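You operate a simulated robot arm through the tools that you are given. There is no shell and no other tool.

You are at the controls of a simulated robot arm. One attempt, no reset.

JOB
Wipe the dust off the pump plate, level it with the yellow level, then lock the jack.
Fine: use the yellow pad and put it back; free the jack with the jack lever first; leave the level lying along the plate, its bubble between the lines. Where these are worked on the way, their far stop is far enough and under half their travel is too little: jack lever. What is to be rubbed or washed off counts as gone when no trace of it is left.
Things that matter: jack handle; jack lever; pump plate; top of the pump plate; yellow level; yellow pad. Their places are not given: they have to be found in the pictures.

Only the result counts: the job must be done as asked and must still hold three seconds after the hand-in. Knocking over, shifting, dropping, spilling or breaking anything else fails it.

ROBOT AND FRAMES
A 7-joint arm with a two-finger parallel gripper, fixed in place. Base frame: the origin is on the floor under the middle of its stand, x ahead of it, y to its left, z up. Units: mm, rad, N and s.
It reaches about 1247 mm from its shoulder. Its first joint turns from -2.304 to 2.304 rad. Payload 3.91 kg.
Tool frame: the origin (TCP) lies between the finger pads and is the grasp point; the fingertips stand 30 mm ahead of it; z points along the fingers, y is the line along which they close. Largest opening 110 mm; finger width 20, thickness 10; the body of the gripper, 48 by 112 mm, starts 55 mm behind the TCP.
Orientation is told as [roll, pitch, yaw] about the base's x, y, z axes, in that order, counted from this pose: with the fingers straight down and closing along the base's y, the tool's x points along the base's -x, its y along +y and its z along -z.

CONTROLS
- The arm moves only by the tool arm_command. Its arguments are lists of equal length, an entry for each row: "offset": the shift along the base's x, y, z in mm, a list of three; "angular": the turn, a rotation vector about the base's x, y, z in rad, a list of three; "grip": the gripper command, from -1 (shut) to 1 (fully open), values between in proportion. In form: {"offset": [[x, y, z], ...], "angular": [[ax, ay, az], ...], "grip": [grip, ...]}. A call has 1 to 20 rows; each row is the pose to reach, as a shift and turn from the pose commanded when the call began. A row lasts 0.2 s, in which the tool goes at most 50 mm and 0.15 rad; a call with a longer step from one row to the next is refused whole, and so is a gripper value outside its range. A pose out of reach is approached as far as the arm can. The call stops where the force on the tool passes 40 N (or 10 N more than at its start, if that is more) or the arm is blocked; 0.2 s more then pass. Each finger travels about 108 mm/s and halts on what it meets, pressing with about 23 N; the grip force reading is that of the motor and also rises with nothing between the fingers. The clock runs only during rows and for 0.2 s after the last one: add rows that repeat a pose to give the fingers time. The reply holds the time, the measured pose of the TCP, the force on the tool along the base axes, the opening and the grip force, in the units named above and with some noise, with the torque about the TCP (base axes, N m) and any sound that the robot's microphone picked up, and new pictures: "show" is both (left out), scene, wrist or none.
- Cameras (640 x 400 px; columns grow to the right, rows downward): "scene" is fixed at [399.5, 651, 1550.8]; the picture's right is [-0.68, -0.73, 0.00], its down [-0.62, 0.57, -0.54] and it looks along [0.40, -0.37, -0.84] (base axes); focal length 276 px, centre (320, 200). "wrist" rides on the gripper at [72, 17, -103] in the tool frame; the picture's right is [-0.23, 0.97, 0.00], its down [-0.76, -0.18, -0.62] and it looks along [-0.61, -0.14, 0.78] (tool axes); focal length 222 px, centre (320, 200).
- pixel_to_xyz(camera, pixels): for up to 12 pixels [column, row] of the newest picture of that camera ("zoom" is the newest enlarged one), the place [x, y, z] in the base frame of the surface seen there, good to about 2 mm. No time passes.
- close_up(camera, box): a new picture of the part [left, top, right, bottom] of that camera's present view, enlarged. No time passes.
- finish_job(): hands the job in; it is judged then, once.

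Open the gripper and draw the arm clear of the work before you hand the job in, unless the task says otherwise.

The tools are called by a JSON object that holds its "method" and its "body". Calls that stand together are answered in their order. arm_command: Moves the arm, as the interface text tells. Its arguments: {"type":"object","properties":{"offset":{"type":"array","items":{"type":"array","items":{"type":"number"}}},"angular":{"type":"array","items":{"type":"array","items":{"type":"number"}}},"grip":{"type":"array","items":{"type":"number"}},"show":{"type":"string","enum":["both","scene","wrist","none"]}},"required":["offset","angular","grip"]} The other tools are called the same way: pixel_to_xyz (camera, pixels) gives the place of the surface under pixels of a picture; close_up (camera, box) takes an enlarged picture of a part of a camera's view; finish_job () hands the job in.

At the start:

```text
time: 0.0
ee_pos: [504.5, 208.8, 1159.0]
tcp_rot: [-0.001, 0.001, 0.0]
force: [0.1, 0.2, 0.0]
ft_torque: [-0.02, -0.01, -0.02]
opening: 109.9
finger_force: 0.0
```

scene: 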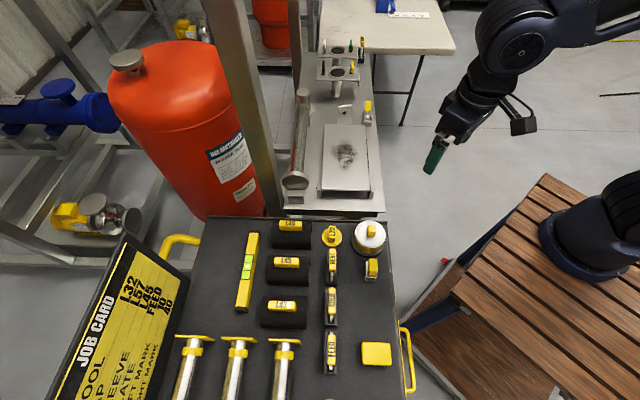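
wrist: 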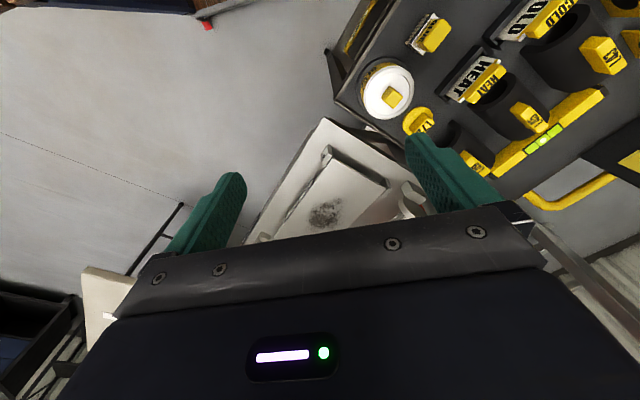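

The scene picture shows the pump plate with a dark smudge near (345,155), and a cart with yellow things near (300,300). I take close-ups to identify the items.

{"method": "close_up", "body": {"camera": "scene", "box": [270, 20, 400, 220]}}

{"method": "close_up", "body": {"camera": "scene", "box": [160, 200, 430, 400]}}

{"method": "close_up", "body": {"camera": "wrist", "box": [240, 0, 640, 250]}}

```text
2.00 times, centred on (335, 120) of scene
```

zoom: 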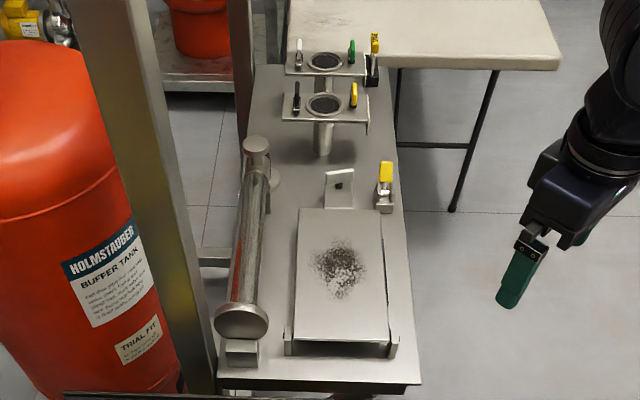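

```text
2.00 times, centred on (295, 300) of scene
```

zoom: 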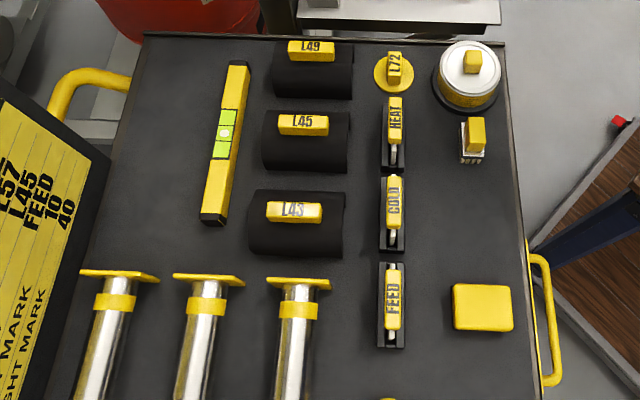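

```text
1.60 times, centred on (440, 125) of wrist
```

zoom: 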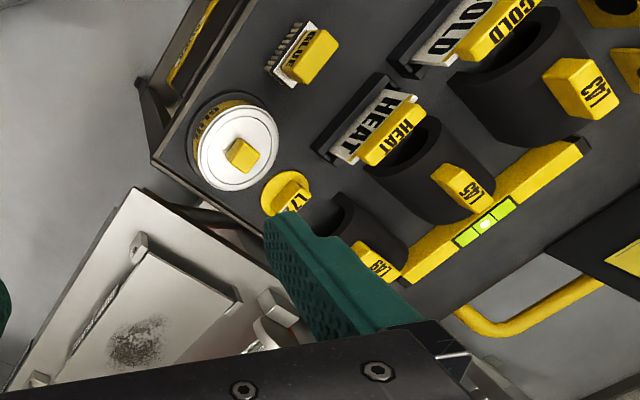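

The yellow flat block at scene (375,354) looks like the pad, the yellow level is at (247,270), the plate at (345,155). I measure positions and zoom in on jack parts.

{"method": "pixel_to_xyz", "body": {"camera": "scene", "pixels": [[375, 354], [362, 344], [390, 344], [390, 364], [363, 364], [375, 385], [253, 234], [248, 267], [241, 308], [345, 155], [325, 185], [367, 187]]}}

{"method": "close_up", "body": {"camera": "scene", "box": [310, 80, 390, 130]}}

{"method": "close_up", "body": {"camera": "scene", "box": [60, 240, 200, 400]}}

{"method": "close_up", "body": {"camera": "scene", "box": [300, 120, 396, 215]}}

```text
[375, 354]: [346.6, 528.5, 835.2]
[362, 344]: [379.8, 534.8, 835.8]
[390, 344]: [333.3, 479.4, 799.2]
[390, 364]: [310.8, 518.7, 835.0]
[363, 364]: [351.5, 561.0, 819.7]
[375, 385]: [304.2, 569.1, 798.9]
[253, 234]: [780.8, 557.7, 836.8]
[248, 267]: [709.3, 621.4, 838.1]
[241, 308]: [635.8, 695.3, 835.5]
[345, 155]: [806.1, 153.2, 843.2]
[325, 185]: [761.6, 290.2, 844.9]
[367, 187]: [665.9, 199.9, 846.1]
```

```text
8.00 times, centred on (350, 105) of scene
```

zoom: 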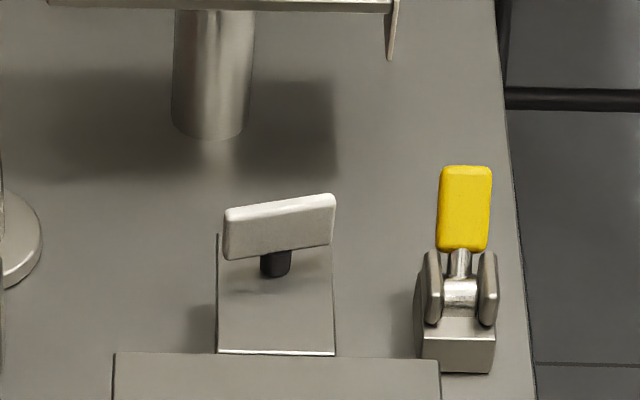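

```text
2.50 times, centred on (130, 320) of scene
```

zoom: 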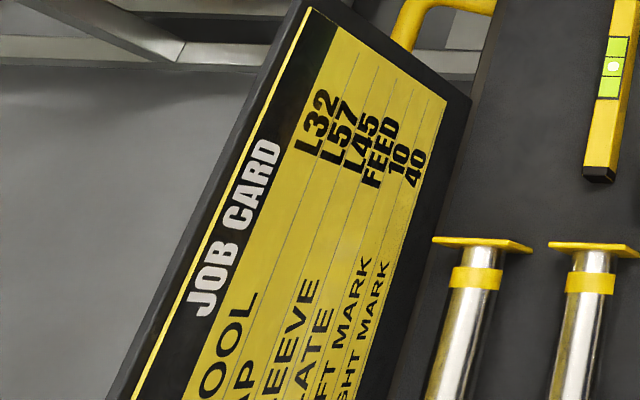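

```text
4.21 times, centred on (348, 168) of scene
```

zoom: 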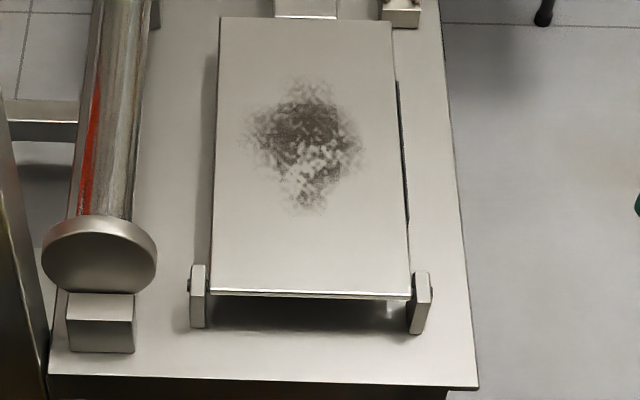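

The jack handle appears to be the grey T-bar at scene (345,108), and the jack lever the yellow-tipped toggle at (368,106). I measure them and the corners of the plate.

{"method": "close_up", "body": {"camera": "scene", "box": [310, 80, 390, 130]}}

{"method": "pixel_to_xyz", "body": {"camera": "zoom", "pixels": [[230, 235], [280, 225], [328, 210], [275, 265], [275, 320], [225, 345], [325, 345], [465, 180], [465, 240], [458, 295], [460, 355], [400, 200]]}}

{"method": "pixel_to_xyz", "body": {"camera": "scene", "pixels": [[325, 128], [345, 128], [363, 128], [323, 157], [365, 157], [324, 186], [345, 187], [368, 188], [345, 205], [375, 160]]}}

```text
8.00 times, centred on (350, 105) of scene
```

zoom: 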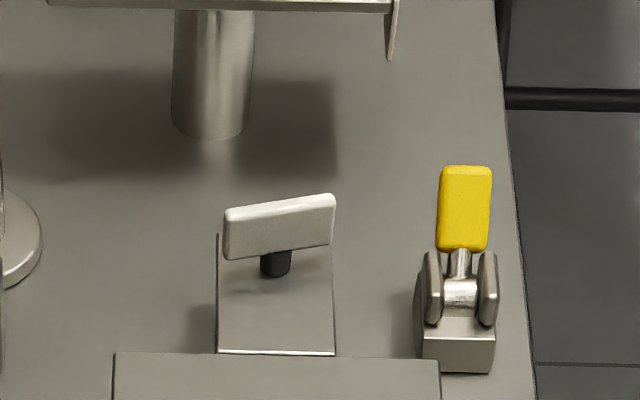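

```text
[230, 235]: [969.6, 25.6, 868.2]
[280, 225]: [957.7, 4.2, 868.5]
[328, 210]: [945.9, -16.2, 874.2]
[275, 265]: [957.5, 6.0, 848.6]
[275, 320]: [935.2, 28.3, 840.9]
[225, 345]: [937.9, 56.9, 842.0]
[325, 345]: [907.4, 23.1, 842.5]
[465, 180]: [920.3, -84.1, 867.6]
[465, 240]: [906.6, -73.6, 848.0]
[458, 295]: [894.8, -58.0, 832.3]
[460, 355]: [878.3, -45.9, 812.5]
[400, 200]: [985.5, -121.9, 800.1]
```

```text
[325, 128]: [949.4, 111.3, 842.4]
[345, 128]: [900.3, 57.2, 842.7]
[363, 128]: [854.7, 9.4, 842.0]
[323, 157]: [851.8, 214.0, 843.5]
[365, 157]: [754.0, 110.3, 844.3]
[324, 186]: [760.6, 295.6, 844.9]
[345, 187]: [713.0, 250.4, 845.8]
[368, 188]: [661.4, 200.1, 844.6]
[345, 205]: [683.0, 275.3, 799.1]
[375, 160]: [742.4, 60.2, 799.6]
```

The plate's long axis runs along about (0.70,-0.72), and its jack end (z≈842.3) sits slightly lower than the hinge end (≈845.5). I move over toward the pad at about (347,527) with a 45° yaw to see it from the wrist camera.

{"method": "arm_command", "body": {"offset": [[-20, 40, -10], [-40, 80, -20], [-60, 120, -30], [-80, 160, -40], [-100, 200, -50], [-120, 240, -70], [-140, 280, -90], [-154, 315, -109]], "angular": [[0, 0, 0.1], [0, 0, 0.2], [0, 0, 0.3], [0, 0, 0.4], [0, 0, 0.5], [0, 0, 0.6], [0, 0, 0.7], [0, 0, 0.785]], "grip": [1, 1, 1, 1, 1, 1, 1, 1]}}

```text
time: 1.8
ee_pos: [349.0, 523.4, 1053.8]
tcp_rot: [0.001, 0.002, 0.784]
force: [0.1, -0.6, -0.5]
ft_torque: [0.0, 0.01, -0.03]
opening: 110.0
finger_force: 0.1
```

scene: 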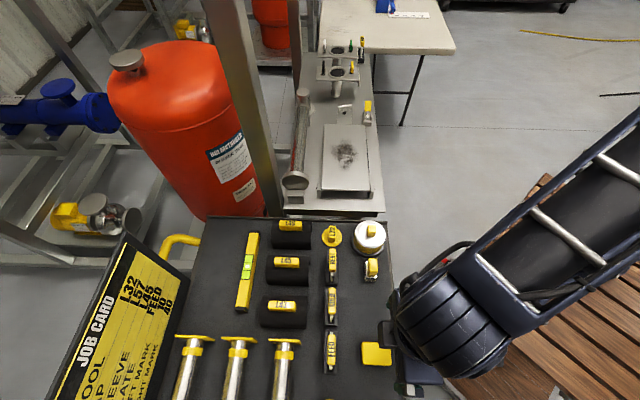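
wrist: 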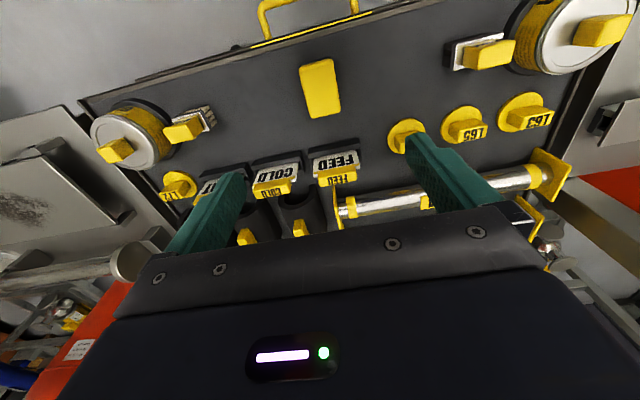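

The pad is visible at wrist (320,90). I measure its top corners.

{"method": "close_up", "body": {"camera": "wrist", "box": [270, 40, 370, 130]}}

{"method": "pixel_to_xyz", "body": {"camera": "wrist", "pixels": [[302, 67], [331, 61], [339, 108], [311, 115], [320, 88], [306, 110], [316, 64], [335, 85], [306, 90], [325, 111], [290, 90], [355, 85]]}}

```text
4.44 times, centred on (320, 85) of wrist
```

zoom: 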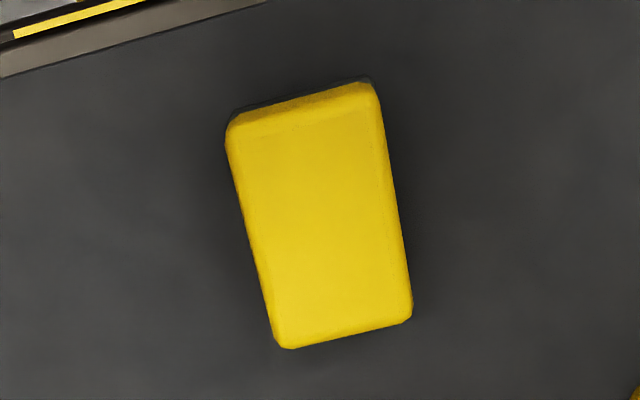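

```text
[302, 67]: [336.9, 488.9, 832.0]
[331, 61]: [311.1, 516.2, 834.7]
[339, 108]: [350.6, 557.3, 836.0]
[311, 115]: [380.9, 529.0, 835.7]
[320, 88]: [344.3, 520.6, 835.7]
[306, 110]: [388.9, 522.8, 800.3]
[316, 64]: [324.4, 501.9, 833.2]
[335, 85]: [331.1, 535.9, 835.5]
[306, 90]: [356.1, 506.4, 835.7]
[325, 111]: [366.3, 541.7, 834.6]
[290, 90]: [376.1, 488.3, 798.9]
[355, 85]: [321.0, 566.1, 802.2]
```

Pad top is centred at about (345,523), short side (≈38 mm) along the finger-closing line. I lower straight onto it with the fingers open to 80 mm.

{"method": "arm_command", "body": {"offset": [[-5.5, -0.8, -45], [-5.5, -0.8, -90], [-5.5, -0.8, -135], [-5.5, -0.8, -170], [-5.5, -0.8, -200], [-5.5, -0.8, -213], [-5.5, -0.8, -213]], "angular": [[0, 0, 0], [0, 0, 0], [0, 0, 0], [0, 0, 0], [0, 0, 0], [0, 0, 0], [0, 0, 0]], "grip": [0.45, 0.45, 0.45, 0.45, 0.45, 0.45, 0.45]}}

```text
time: 3.4
ee_pos: [345.6, 522.5, 838.4]
tcp_rot: [0.0, 0.0, 0.785]
force: [-0.5, -0.3, -0.4]
ft_torque: [0.0, 0.01, 0.01]
opening: 79.9
finger_force: 0.1
```

scene: 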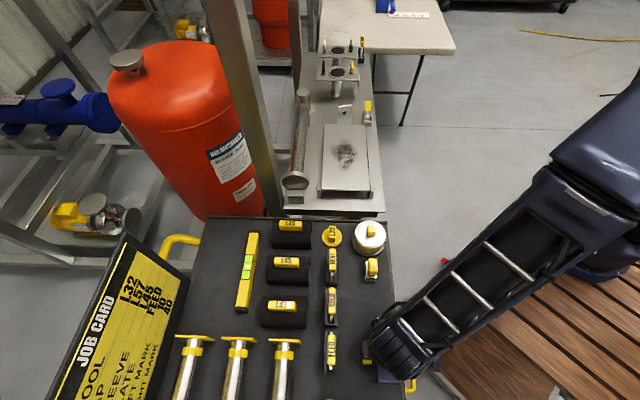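
wrist: 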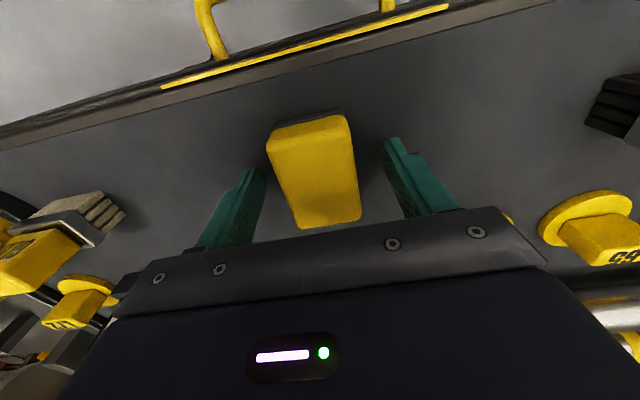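

The pad sits centred between the fingers in the wrist picture (TCP projects to about (320,189)). I close on it, letting the fingers settle.

{"method": "arm_command", "body": {"offset": [[0, 0, 0], [0, 0, 0], [0, 0, 0], [0, 0, 0], [0, 0, 0]], "angular": [[0, 0, 0], [0, 0, 0], [0, 0, 0], [0, 0, 0], [0, 0, 0]], "grip": [0, -0.3, -1, -1, -1], "show": "wrist"}}

```text
time: 4.6
ee_pos: [343.8, 523.9, 838.2]
tcp_rot: [0.001, -0.001, 0.786]
force: [-0.1, 0.5, 0.3]
ft_torque: [-0.04, 0.02, 0.01]
opening: 45.6
finger_force: 22.6
```

wrist: 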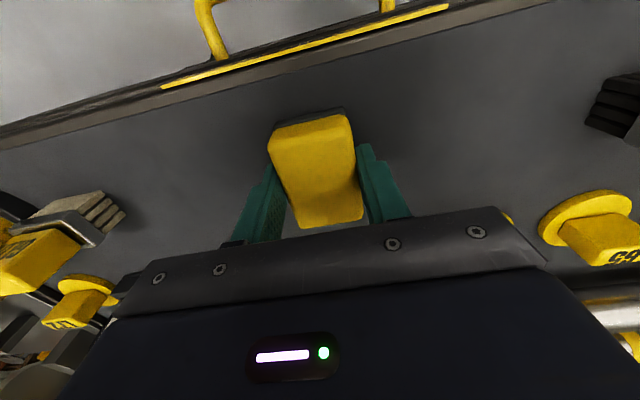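

The pad is gripped at 45.6 mm. I lift it straight up; at the same time I measure the extents of the dust spot in the scene picture.

{"method": "arm_command", "body": {"offset": [[0, 0, 20], [0, 0, 60], [0, 0, 105], [0, 0, 150], [0, 0, 190]], "angular": [[0, 0, 0], [0, 0, 0], [0, 0, 0], [0, 0, 0], [0, 0, 0]], "grip": [-1, -1, -1, -1, -1]}}

{"method": "pixel_to_xyz", "body": {"camera": "scene", "pixels": [[329, 152], [360, 155], [345, 137], [345, 173], [326, 150], [362, 152], [335, 165], [355, 165], [335, 142], [356, 142]]}}

{"method": "close_up", "body": {"camera": "scene", "box": [315, 115, 379, 195]}}

```text
time: 5.8
ee_pos: [347.7, 523.3, 1027.2]
tcp_rot: [0.0, 0.001, 0.786]
force: [0.0, -0.2, -1.3]
ft_torque: [-0.04, -0.01, -0.01]
opening: 45.7
finger_force: 23.2
```

scene: 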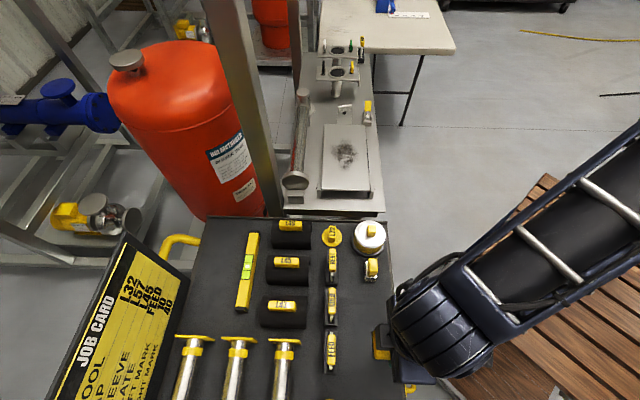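
wrist: 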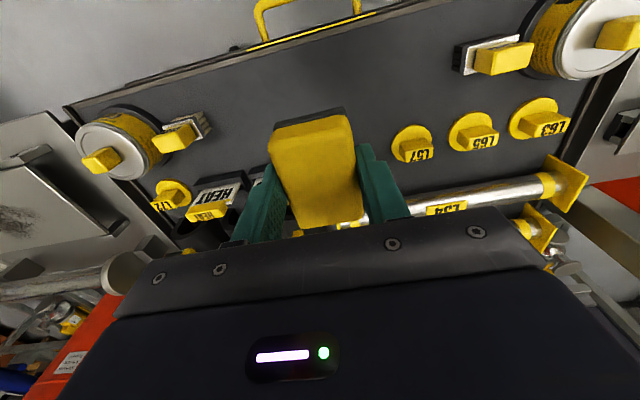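

```text
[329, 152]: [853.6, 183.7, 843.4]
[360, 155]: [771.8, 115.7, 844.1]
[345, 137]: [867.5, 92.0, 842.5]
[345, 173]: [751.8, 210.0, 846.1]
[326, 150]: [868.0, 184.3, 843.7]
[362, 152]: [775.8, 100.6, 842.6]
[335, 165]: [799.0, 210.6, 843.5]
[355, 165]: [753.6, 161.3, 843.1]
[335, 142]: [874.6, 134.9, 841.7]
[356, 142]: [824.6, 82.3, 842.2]
```

```text
5.00 times, centred on (347, 155) of scene
```

zoom: 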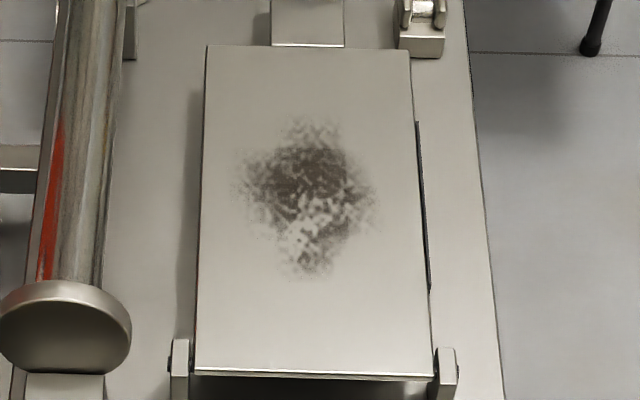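

The dust covers about ±52 mm across and ±85 mm along the plate around its centre (806,154). Before crossing over I check the heights of the posts and the pipe beside the plate.

{"method": "pixel_to_xyz", "body": {"camera": "scene", "pixels": [[270, 200], [255, 120], [240, 60], [228, 10], [295, 180], [300, 130], [302, 95], [297, 40], [350, 45], [350, 65], [330, 70], [360, 40]]}}

```text
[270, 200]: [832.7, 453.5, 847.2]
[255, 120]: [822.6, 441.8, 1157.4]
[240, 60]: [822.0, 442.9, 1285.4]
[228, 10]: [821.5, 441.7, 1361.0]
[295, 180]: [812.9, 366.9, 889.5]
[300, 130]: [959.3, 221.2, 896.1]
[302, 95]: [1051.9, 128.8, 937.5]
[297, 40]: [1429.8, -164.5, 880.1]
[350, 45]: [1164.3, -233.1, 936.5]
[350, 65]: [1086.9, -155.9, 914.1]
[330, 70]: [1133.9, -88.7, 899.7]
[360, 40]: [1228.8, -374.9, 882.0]
```

The path at z≈1000 is clear of the post at (822,442). I carry the pad to hover above the plate centre (806,154).

{"method": "arm_command", "body": {"offset": [[35, -28, 10], [71, -57, 10], [106, -85, 10], [142, -114, 10], [177, -142, 10], [213, -170, 5], [248, -199, 0], [284, -227, -10], [319, -255, -20], [355, -284, -30], [390, -312, -45], [426, -341, -60], [461, -369, -77], [461, -369, -77]], "angular": [[0, 0, 0], [0, 0, 0], [0, 0, 0], [0, 0, 0], [0, 0, 0], [0, 0, 0], [0, 0, 0], [0, 0, 0], [0, 0, 0], [0, 0, 0], [0, 0, 0], [0, 0, 0], [0, 0, 0], [0, 0, 0]], "grip": [-1, -1, -1, -1, -1, -1, -1, -1, -1, -1, -1, -1, -1, -1]}}

```text
time: 8.8
ee_pos: [804.2, 153.6, 950.8]
tcp_rot: [0.0, 0.0, 0.785]
force: [-0.3, -0.6, -0.5]
ft_torque: [-0.03, -0.01, -0.03]
opening: 45.7
finger_force: 23.2
```

scene: 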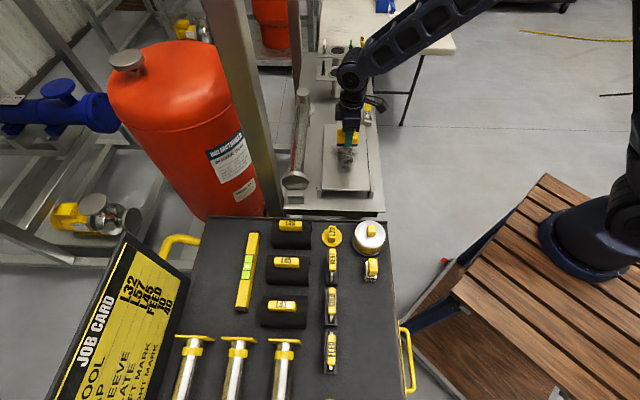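
wrist: 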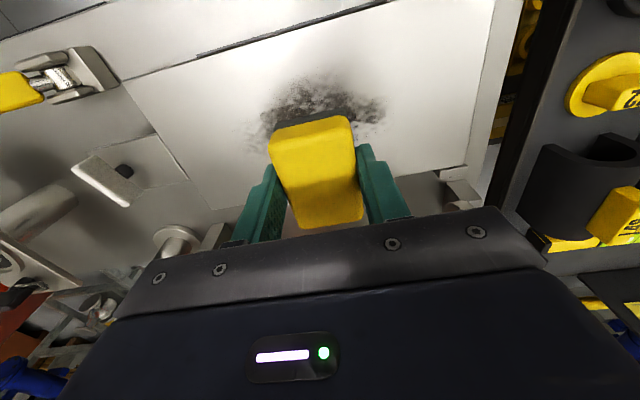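

The pad hovers over the plate. I move to the start of the first wiping lane (hinge side, right edge) and lower to just about touch.

{"method": "arm_command", "body": {"offset": [[-28, 10, -10], [-56, 21, -20], [-83, 31, -35], [-83, 31, -50], [-83, 31, -60], [-83, 31, -64], [-83, 31, -66], [-83, 31, -66]], "angular": [[0, 0, 0], [0, 0, 0], [0, 0, 0], [0, 0, 0], [0, 0, 0], [0, 0, 0], [0, 0, 0], [0, 0, 0]], "grip": [-1, -1, -1, -1, -1, -1, -1, -1], "show": "wrist"}}

```text
time: 10.6
ee_pos: [722.5, 185.0, 885.6]
tcp_rot: [-0.001, 0.0, 0.786]
force: [0.7, 0.2, -0.2]
ft_torque: [0.0, 0.0, 0.03]
opening: 45.7
finger_force: 22.5
```

wrist: 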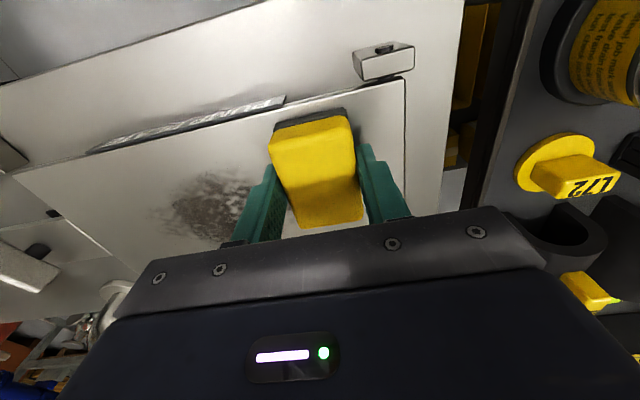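

No contact force yet at z≈885.6. I lower in 1 mm steps to find contact.

{"method": "arm_command", "body": {"offset": [[0, 0, -1], [0, 0, -2], [0, 0, -3], [0, 0, -3]], "angular": [[0, 0, 0], [0, 0, 0], [0, 0, 0], [0, 0, 0]], "grip": [-1, -1, -1, -1], "show": "none"}}

```text
time: 11.6
ee_pos: [722.8, 183.7, 883.0]
tcp_rot: [0.0, 0.001, 0.785]
force: [1.3, 0.3, 5.6]
ft_torque: [0.08, 0.09, -0.07]
opening: 45.6
finger_force: 23.7
```

Contact is found (5.6 N up). I now wipe in lanes along the plate, following its slight slope, shifting 19 mm across per lane.

{"method": "arm_command", "body": {"offset": [[0, 0, -0.5], [24.4, -25.1, -0.9], [48.8, -50.2, -1.3], [73.2, -75.3, -1.8], [97.6, -100.4, -2.2], [119.9, -123.3, -2.6], [133.5, -110.1, -2.6], [111.2, -87.2, -2.2], [86.8, -62.1, -1.8], [62.4, -37.0, -1.3], [38.0, -11.9, -0.9], [13.6, 13.2, -0.5], [27.2, 26.5, -0.5], [51.6, 1.4, -0.9], [76, -23.7, -1.3], [100.4, -48.8, -1.8], [124.8, -73.9, -2.2], [147.1, -96.8, -2.6]], "angular": [[0, 0, 0], [0, 0, 0], [0, 0, 0], [0, 0, 0], [0, 0, 0], [0, 0, 0], [0, 0, 0], [0, 0, 0], [0, 0, 0], [0, 0, 0], [0, 0, 0], [0, 0, 0], [0, 0, 0], [0, 0, 0], [0, 0, 0], [0, 0, 0], [0, 0, 0], [0, 0, 0]], "grip": [-1, -1, -1, -1, -1, -1, -1, -1, -1, -1, -1, -1, -1, -1, -1, -1, -1, -1]}}

```text
time: 15.4
ee_pos: [867.6, 87.7, 879.7]
tcp_rot: [-0.001, 0.0, 0.784]
force: [-0.2, -1.0, 5.8]
ft_torque: [0.11, 0.06, -0.01]
opening: 45.3
finger_force: 23.2
```

scene: 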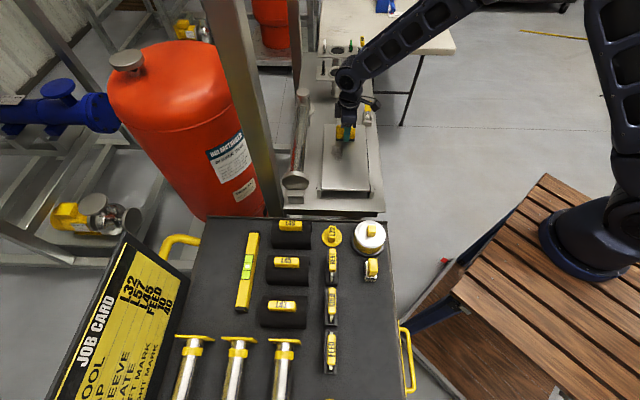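
wrist: 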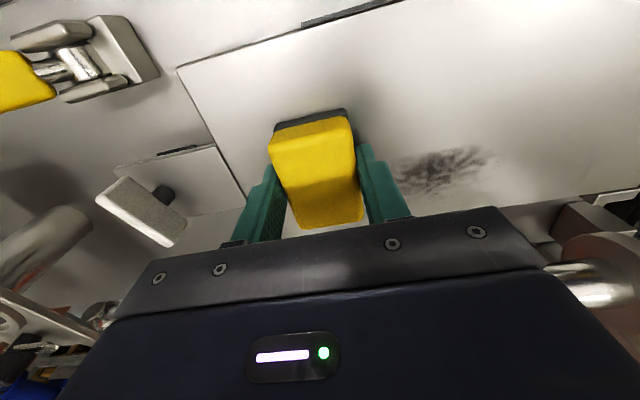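

The right half and middle are clean; dust remains at wrist (440,170) on the left side of the plate. I continue with the lanes on that side.

{"method": "arm_command", "body": {"offset": [[13.6, 13.2, 0], [-8.7, 36.1, 0.4], [-33.1, 61.2, 0.8], [-57.5, 86.3, 1.2], [-81.9, 111.4, 1.6], [-106.3, 136.5, 2.0], [-92.7, 149.8, 2.0], [-68.3, 124.7, 1.6], [-43.9, 99.6, 1.2], [-19.5, 74.5, 0.8], [4.9, 49.4, 0.4], [27.2, 26.5, 0], [20, 19.5, 0], [-2.3, 42.4, 0.4], [-26.7, 67.5, 0.8], [-51.1, 92.6, 1.2], [-75.5, 117.7, 1.6], [-99.9, 142.8, 2.0]], "angular": [[0, 0, 0], [0, 0, 0], [0, 0, 0], [0, 0, 0], [0, 0, 0], [0, 0, 0], [0, 0, 0], [0, 0, 0], [0, 0, 0], [0, 0, 0], [0, 0, 0], [0, 0, 0], [0, 0, 0], [0, 0, 0], [0, 0, 0], [0, 0, 0], [0, 0, 0], [0, 0, 0]], "grip": [-1, -1, -1, -1, -1, -1, -1, -1, -1, -1, -1, -1, -1, -1, -1, -1, -1, -1]}}

```text
time: 19.2
ee_pos: [768.9, 229.3, 884.1]
tcp_rot: [0.001, 0.001, 0.784]
force: [0.7, 0.1, -0.1]
ft_torque: [0.04, 0.01, -0.04]
opening: 45.7
finger_force: 23.5
```

scene: 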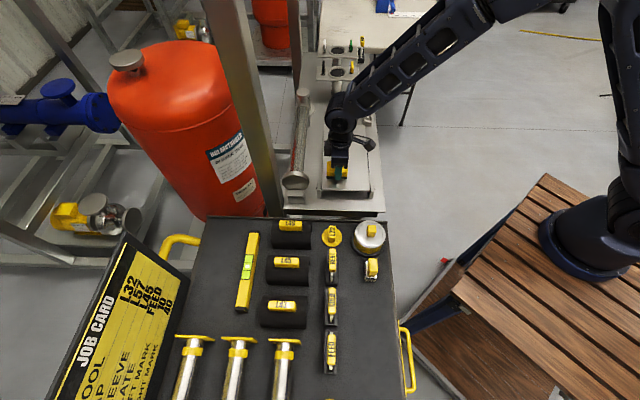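
wrist: 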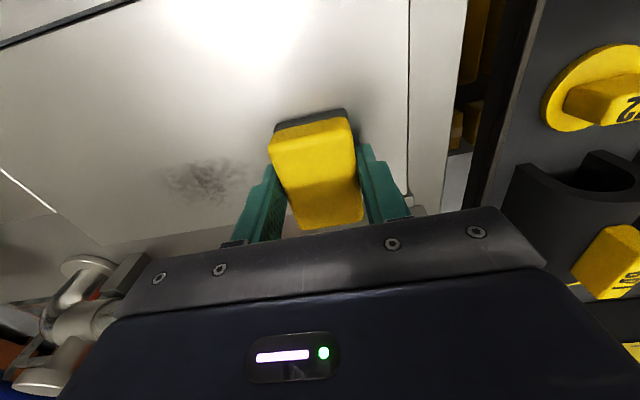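

Some faint dust remains at wrist (200,180) and the contact force here is nearly zero. I press 2.5 mm lower and read the force.

{"method": "arm_command", "body": {"offset": [[0, 0, -1], [0, 0, -2], [0, 0, -2.5]], "angular": [[0, 0, 0], [0, 0, 0], [0, 0, 0]], "grip": [-1, -1, -1], "show": "none"}}

{"method": "pixel_to_xyz", "body": {"camera": "wrist", "pixels": [[160, 180], [200, 165], [245, 170], [205, 200]]}}

```text
time: 20.0
ee_pos: [769.9, 231.8, 881.2]
tcp_rot: [-0.001, -0.002, 0.786]
force: [-4.4, -4.0, 18.3]
ft_torque: [0.05, 0.4, 0.05]
opening: 45.7
finger_force: 22.6
```

```text
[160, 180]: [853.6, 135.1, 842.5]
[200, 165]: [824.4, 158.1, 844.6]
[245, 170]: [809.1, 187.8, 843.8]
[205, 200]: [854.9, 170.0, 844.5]
```

18 N at this depth, so I back off 1 mm and go slowly over the left lanes again (remaining dust around (830,160)).

{"method": "arm_command", "body": {"offset": [[20.2, -20.8, 0.65], [40.4, -41.6, 0.3], [59.9, -61.7, 0], [80.2, -82.5, -0.4], [100.4, -103.2, -0.7], [119.9, -123.3, -1.05], [128.5, -114.9, -1.05], [109, -94.8, -0.7], [88.8, -74.1, -0.4], [68.5, -53.3, 0], [49, -33.2, 0.3], [28.8, -12.4, 0.65], [8.6, 8.4, 1.0], [23.8, -17.3, 0.65], [44, -38.1, 0.3], [63.5, -58.2, 0], [83.8, -79, -0.4], [104, -99.7, -0.7], [123.5, -119.8, -1.05]], "angular": [[0, 0, 0], [0, 0, 0], [0, 0, 0], [0, 0, 0], [0, 0, 0], [0, 0, 0], [0, 0, 0], [0, 0, 0], [0, 0, 0], [0, 0, 0], [0, 0, 0], [0, 0, 0], [0, 0, 0], [0, 0, 0], [0, 0, 0], [0, 0, 0], [0, 0, 0], [0, 0, 0], [0, 0, 0]], "grip": [-1, -1, -1, -1, -1, -1, -1, -1, -1, -1, -1, -1, -1, -1, -1, -1, -1, -1, -1]}}

```text
time: 24.0
ee_pos: [891.9, 111.1, 879.0]
tcp_rot: [0.001, 0.001, 0.787]
force: [0.1, 0.5, -0.3]
ft_torque: [-0.02, -0.03, -0.02]
opening: 45.6
finger_force: 23.3
```

scene: 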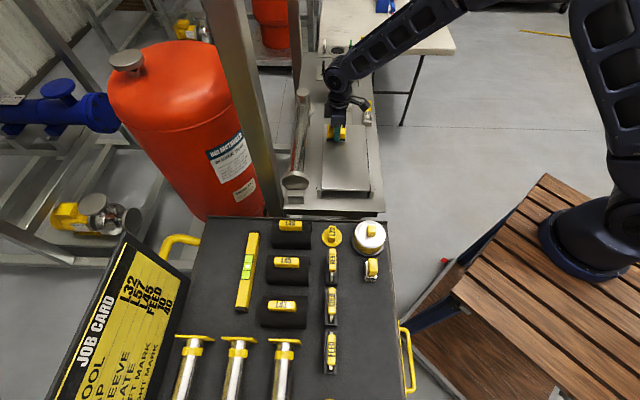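
wrist: 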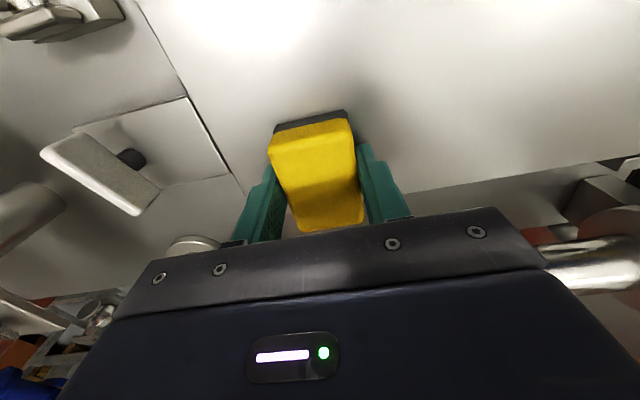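

The plate looks clean in the wrist view. I lift and draw back to inspect the whole plate in both cameras.

{"method": "arm_command", "body": {"offset": [[0, 0, 15], [-10, 5, 50], [-40, 10, 90], [-80, 15, 115], [-120, 20, 130], [-165, 20, 140], [-200, 20, 150]], "angular": [[0, 0, 0], [0, 0, 0], [0, 0, 0], [0, 0, 0], [0, 0, 0], [0, 0, 0], [0, 0, 0]], "grip": [-1, -1, -1, -1, -1, -1, -1]}}

{"method": "close_up", "body": {"camera": "scene", "box": [310, 90, 390, 200]}}

{"method": "close_up", "body": {"camera": "wrist", "box": [0, 0, 400, 250]}}

```text
refused: row 3 steps farther than a row can; nothing moved
```

```text
3.64 times, centred on (350, 145) of scene
```

zoom: 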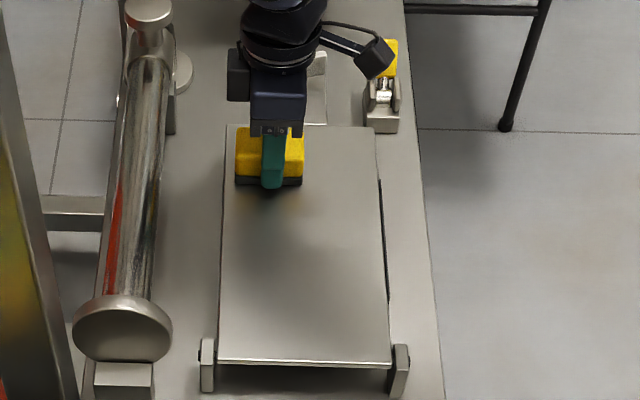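

```text
1.60 times, centred on (200, 125) of wrist
```

zoom: 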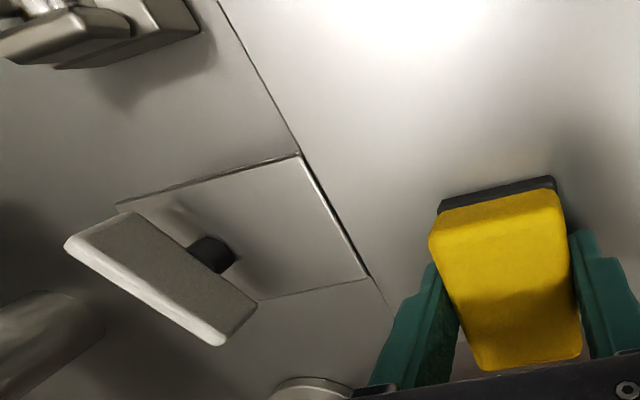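

Row step was slightly too long, so nothing moved. I redo the lift with smaller steps.

{"method": "arm_command", "body": {"offset": [[0, 0, 20], [-10, 5, 55], [-40, 10, 85], [-75, 15, 110], [-110, 20, 125], [-150, 20, 140], [-190, 20, 150]], "angular": [[0, 0, 0], [0, 0, 0], [0, 0, 0], [0, 0, 0], [0, 0, 0], [0, 0, 0], [0, 0, 0]], "grip": [-1, -1, -1, -1, -1, -1, -1]}}

```text
time: 25.6
ee_pos: [703.5, 131.0, 1027.0]
tcp_rot: [0.0, 0.0, 0.785]
force: [0.4, -0.8, -2.1]
ft_torque: [0.0, 0.01, -0.02]
opening: 45.6
finger_force: 22.5
```

scene: 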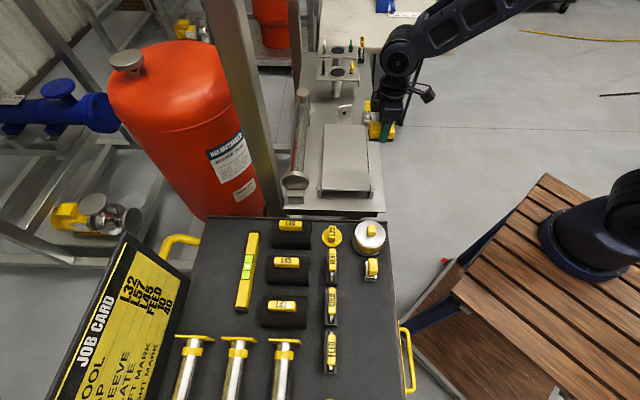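
wrist: 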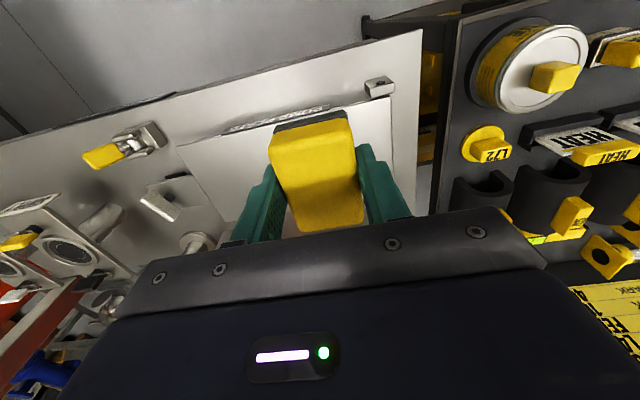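

The scene now shows the plate clear of the arm; I look closely for any trace of dust.

{"method": "close_up", "body": {"camera": "scene", "box": [315, 115, 379, 195]}}

{"method": "close_up", "body": {"camera": "wrist", "box": [160, 80, 420, 240]}}

```text
5.00 times, centred on (347, 155) of scene
```

zoom: 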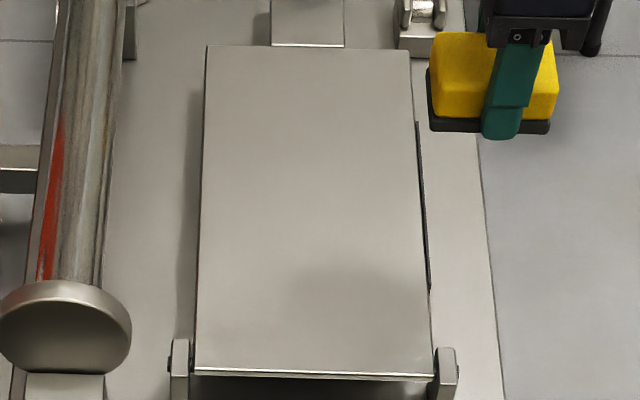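

```text
2.46 times, centred on (290, 160) of wrist
```

zoom: 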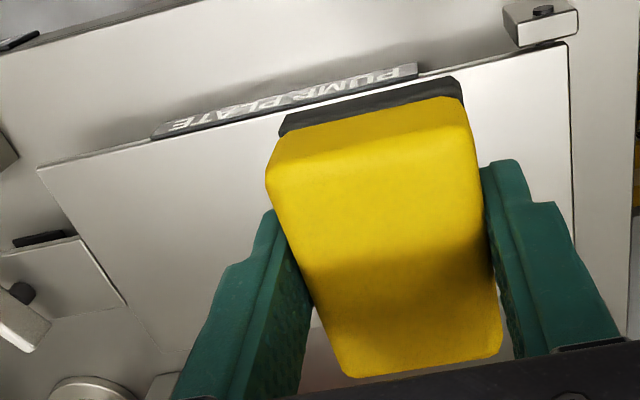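

There's a soft dark area at zoom (360,290) that might be the arm's shadow. I move away a bit to check whether it moves.

{"method": "arm_command", "body": {"offset": [[-40, 0, 5], [-80, 0, 10], [-120, 0, 15], [-160, 0, 20], [-200, 0, 20], [-240, 0, 20]], "angular": [[0, 0, 0], [0, 0, 0], [0, 0, 0], [0, 0, 0], [0, 0, 0], [0, 0, 0]], "grip": [-1, -1, -1, -1, -1, -1]}}

{"method": "close_up", "body": {"camera": "scene", "box": [315, 115, 379, 195]}}

{"method": "close_up", "body": {"camera": "scene", "box": [325, 135, 365, 160]}}

{"method": "close_up", "body": {"camera": "wrist", "box": [0, 0, 640, 250]}}

```text
time: 27.0
ee_pos: [464.8, 131.5, 1047.8]
tcp_rot: [0.0, 0.0, 0.787]
force: [0.9, -0.1, -1.2]
ft_torque: [0.01, 0.04, 0.01]
opening: 45.5
finger_force: 23.5
```

scene: 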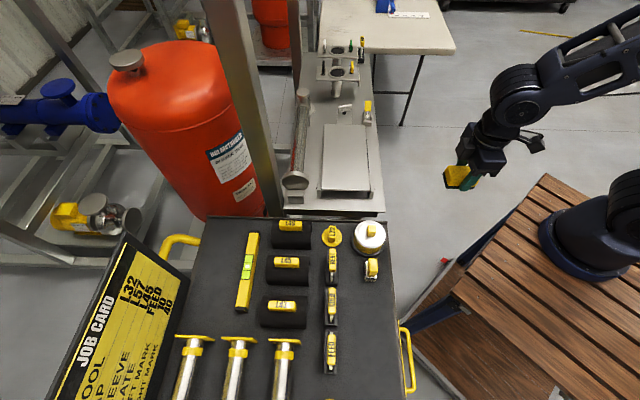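
wrist: 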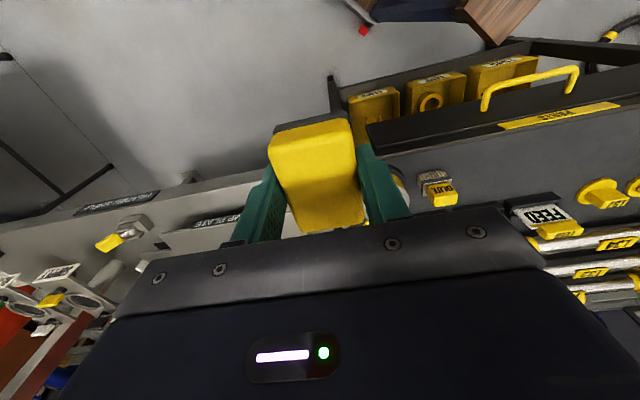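

```text
5.00 times, centred on (347, 155) of scene
```

zoom: 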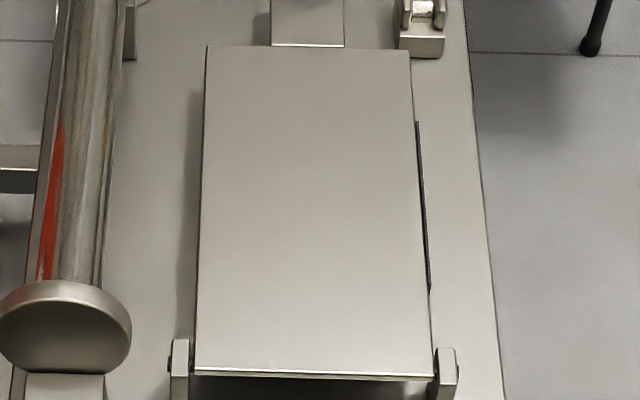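

```text
16.00 times, centred on (345, 148) of scene
```

zoom: 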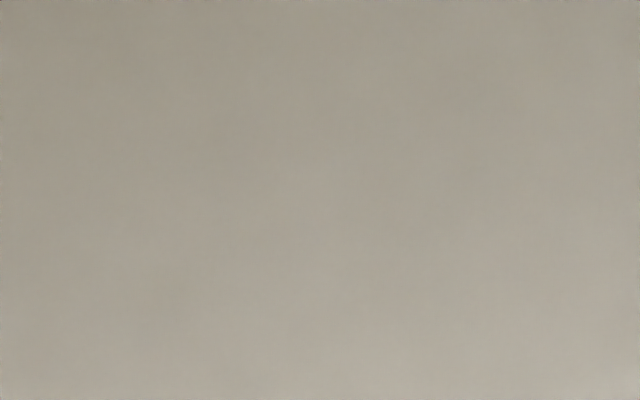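

```text
1.00 times, centred on (320, 125) of wrist (not enlarged: the box is as wide or as high as the picture)
```

zoom: 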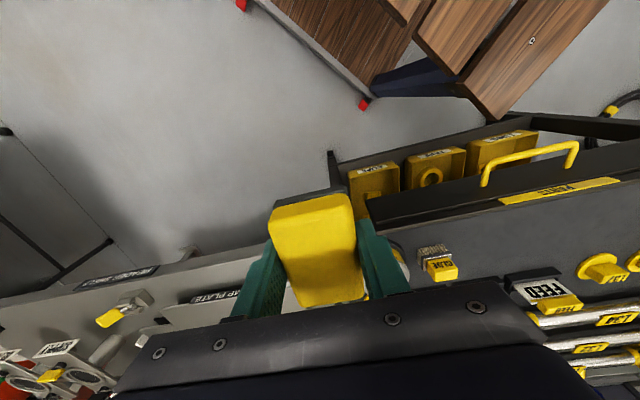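

The dark area was only the arm's shadow. I compare the formerly dusty area with a never-dusty part of the plate at high zoom.

{"method": "close_up", "body": {"camera": "scene", "box": [328, 164, 362, 185]}}

{"method": "close_up", "body": {"camera": "scene", "box": [325, 150, 365, 175]}}

```text
16.00 times, centred on (345, 174) of scene
```

zoom: 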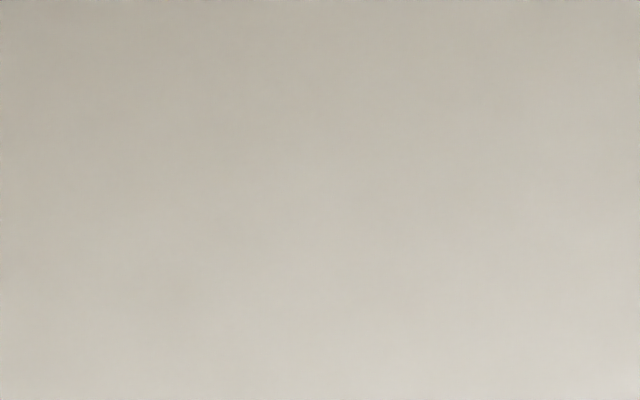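

```text
16.00 times, centred on (345, 162) of scene
```

zoom: 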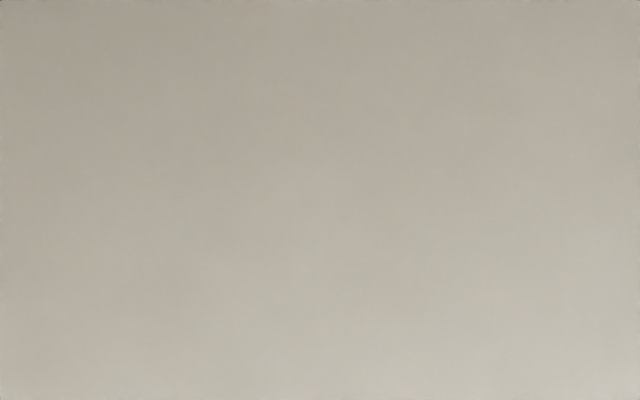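

Both patches look alike, so the plate is clean. I carry the pad back above its place at (345,523).

{"method": "arm_command", "body": {"offset": [[-12, 39, 0], [-24, 78, 0], [-36, 118, 0], [-48, 157, 0], [-59, 196, 0], [-71, 235, 0], [-83, 274, 0], [-95, 313, 0], [-107, 353, 0], [-118.7, 391.8, 0], [-118.7, 391.8, -40], [-118.7, 391.8, -80], [-118.7, 391.8, -120], [-118.7, 391.8, -155], [-118.7, 391.8, -180], [-118.7, 391.8, -195], [-118.7, 391.8, -200], [-118.7, 391.8, -200]], "angular": [[0, 0, 0], [0, 0, 0], [0, 0, 0], [0, 0, 0], [0, 0, 0], [0, 0, 0], [0, 0, 0], [0, 0, 0], [0, 0, 0], [0, 0, 0], [0, 0, 0], [0, 0, 0], [0, 0, 0], [0, 0, 0], [0, 0, 0], [0, 0, 0], [0, 0, 0], [0, 0, 0]], "grip": [-1, -1, -1, -1, -1, -1, -1, -1, -1, -1, -1, -1, -1, -1, -1, -1, -1, -1]}}

```text
time: 30.8
ee_pos: [343.4, 523.6, 848.0]
tcp_rot: [-0.001, 0.001, 0.786]
force: [0.4, 0.3, -0.3]
ft_torque: [-0.01, -0.03, -0.01]
opening: 45.5
finger_force: 23.1
```

scene: 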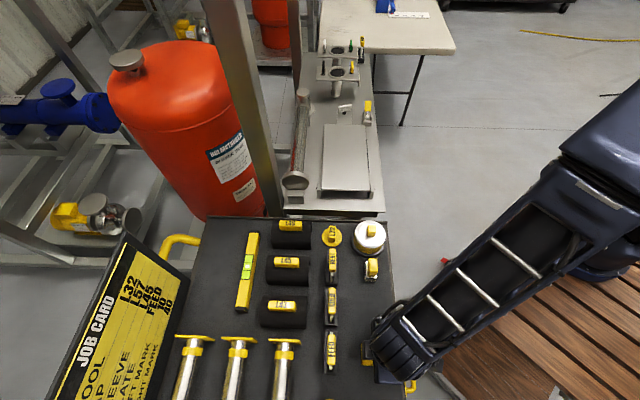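
wrist: 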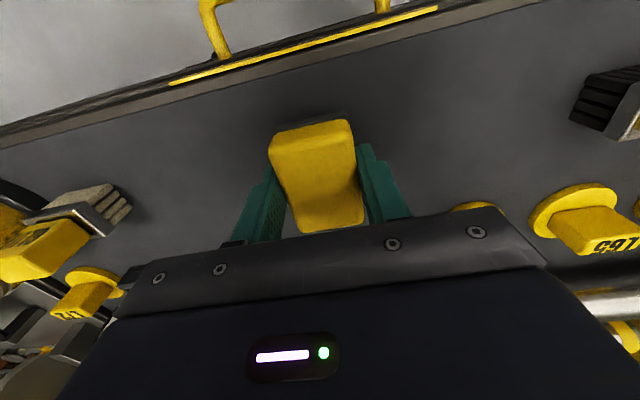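

The pad is about 10 mm above its place. I lower in small steps until it touches.

{"method": "arm_command", "body": {"offset": [[0, 0, -4], [0, 0, -7], [0, 0, -9], [0, 0, -10], [0, 0, -10]], "angular": [[0, 0, 0], [0, 0, 0], [0, 0, 0], [0, 0, 0], [0, 0, 0]], "grip": [-1, -1, -1, -1, -1], "show": "none"}}

```text
time: 32.0
ee_pos: [344.5, 523.0, 839.7]
tcp_rot: [-0.001, -0.001, 0.786]
force: [0.2, 0.9, -0.7]
ft_torque: [-0.02, 0.01, -0.02]
opening: 45.4
finger_force: 22.8
```

No contact yet at z≈839.7; I lower 2 mm more.

{"method": "arm_command", "body": {"offset": [[0, 0, -1], [0, 0, -2], [0, 0, -2]], "angular": [[0, 0, 0], [0, 0, 0], [0, 0, 0]], "grip": [-1, -1, -1], "show": "none"}}

```text
time: 32.8
ee_pos: [345.7, 523.2, 836.3]
tcp_rot: [0.001, 0.0, 0.785]
force: [0.6, 0.9, -0.9]
ft_torque: [-0.02, 0.02, 0.01]
opening: 45.7
finger_force: 23.0
```

Still no contact; the pad seems to have slid up a little in the grip. I continue 2 mm lower.

{"method": "arm_command", "body": {"offset": [[0, 0, -0.7], [0, 0, -1.4], [0, 0, -2], [0, 0, -2]], "angular": [[0, 0, 0], [0, 0, 0], [0, 0, 0], [0, 0, 0]], "grip": [-1, -1, -1, -1]}}

```text
time: 33.8
ee_pos: [344.5, 523.8, 834.4]
tcp_rot: [0.001, -0.004, 0.786]
force: [4.4, -2.5, 18.8]
ft_torque: [-0.08, -0.15, 0.01]
opening: 45.9
finger_force: 22.8
```

scene: 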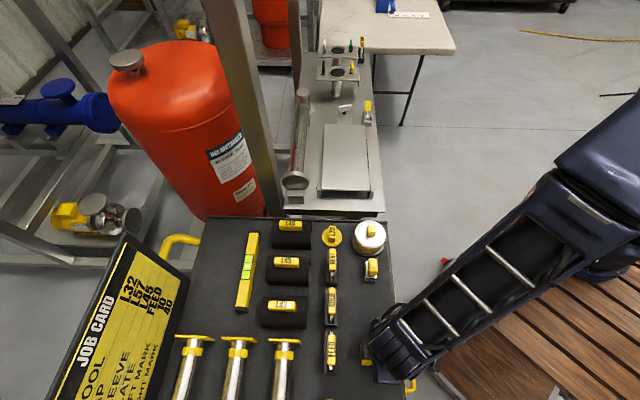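
wrist: 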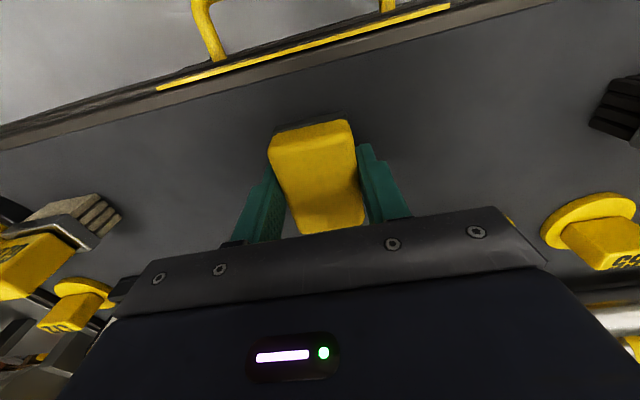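

Contact at 18.8 N: the pad rests on the cart. I ease up 1 mm and open to 80 mm, then rise.

{"method": "arm_command", "body": {"offset": [[0, 0, 1.2], [0, 0, 1.2], [0, 0, 1.2], [0, 0, 1.2], [0, 0, 20], [0, 0, 60], [0, 0, 105], [0, 0, 150], [0, 0, 190]], "angular": [[0, 0, 0], [0, 0, 0], [0, 0, 0], [0, 0, 0], [0, 0, 0], [0, 0, 0], [0, 0, 0], [0, 0, 0], [0, 0, 0]], "grip": [-1, 0, 0.45, 0.45, 0.45, 0.45, 0.45, 0.45, 0.45]}}

{"method": "pixel_to_xyz", "body": {"camera": "wrist", "pixels": [[300, 75], [330, 70], [338, 108], [311, 115], [320, 92]]}}

```text
time: 35.8
ee_pos: [347.5, 523.1, 1024.3]
tcp_rot: [0.001, 0.002, 0.788]
force: [-0.4, 0.8, 0.4]
ft_torque: [0.0, -0.01, -0.04]
opening: 79.7
finger_force: 0.1
```

scene: 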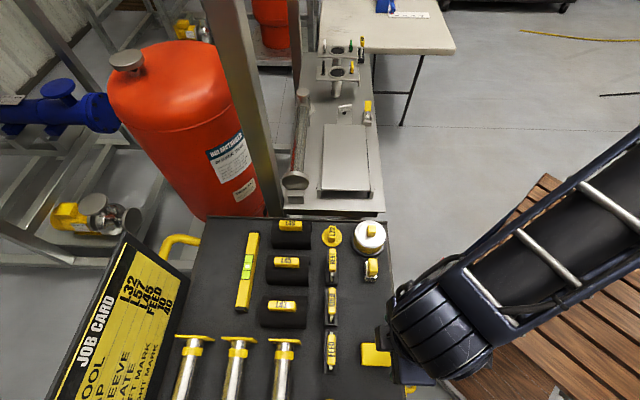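
wrist: 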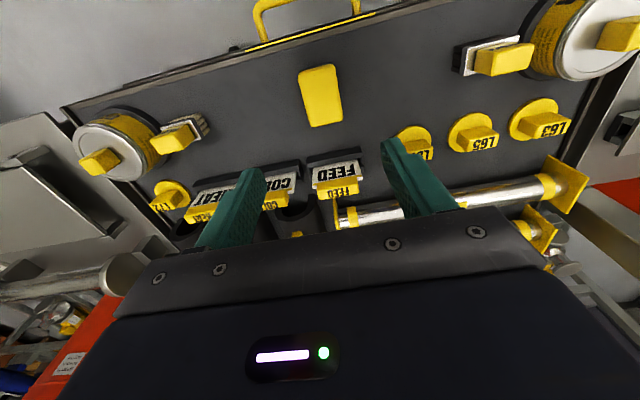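

```text
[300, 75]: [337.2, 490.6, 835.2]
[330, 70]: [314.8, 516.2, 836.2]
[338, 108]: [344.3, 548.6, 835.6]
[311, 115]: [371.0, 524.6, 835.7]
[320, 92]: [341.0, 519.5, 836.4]
```

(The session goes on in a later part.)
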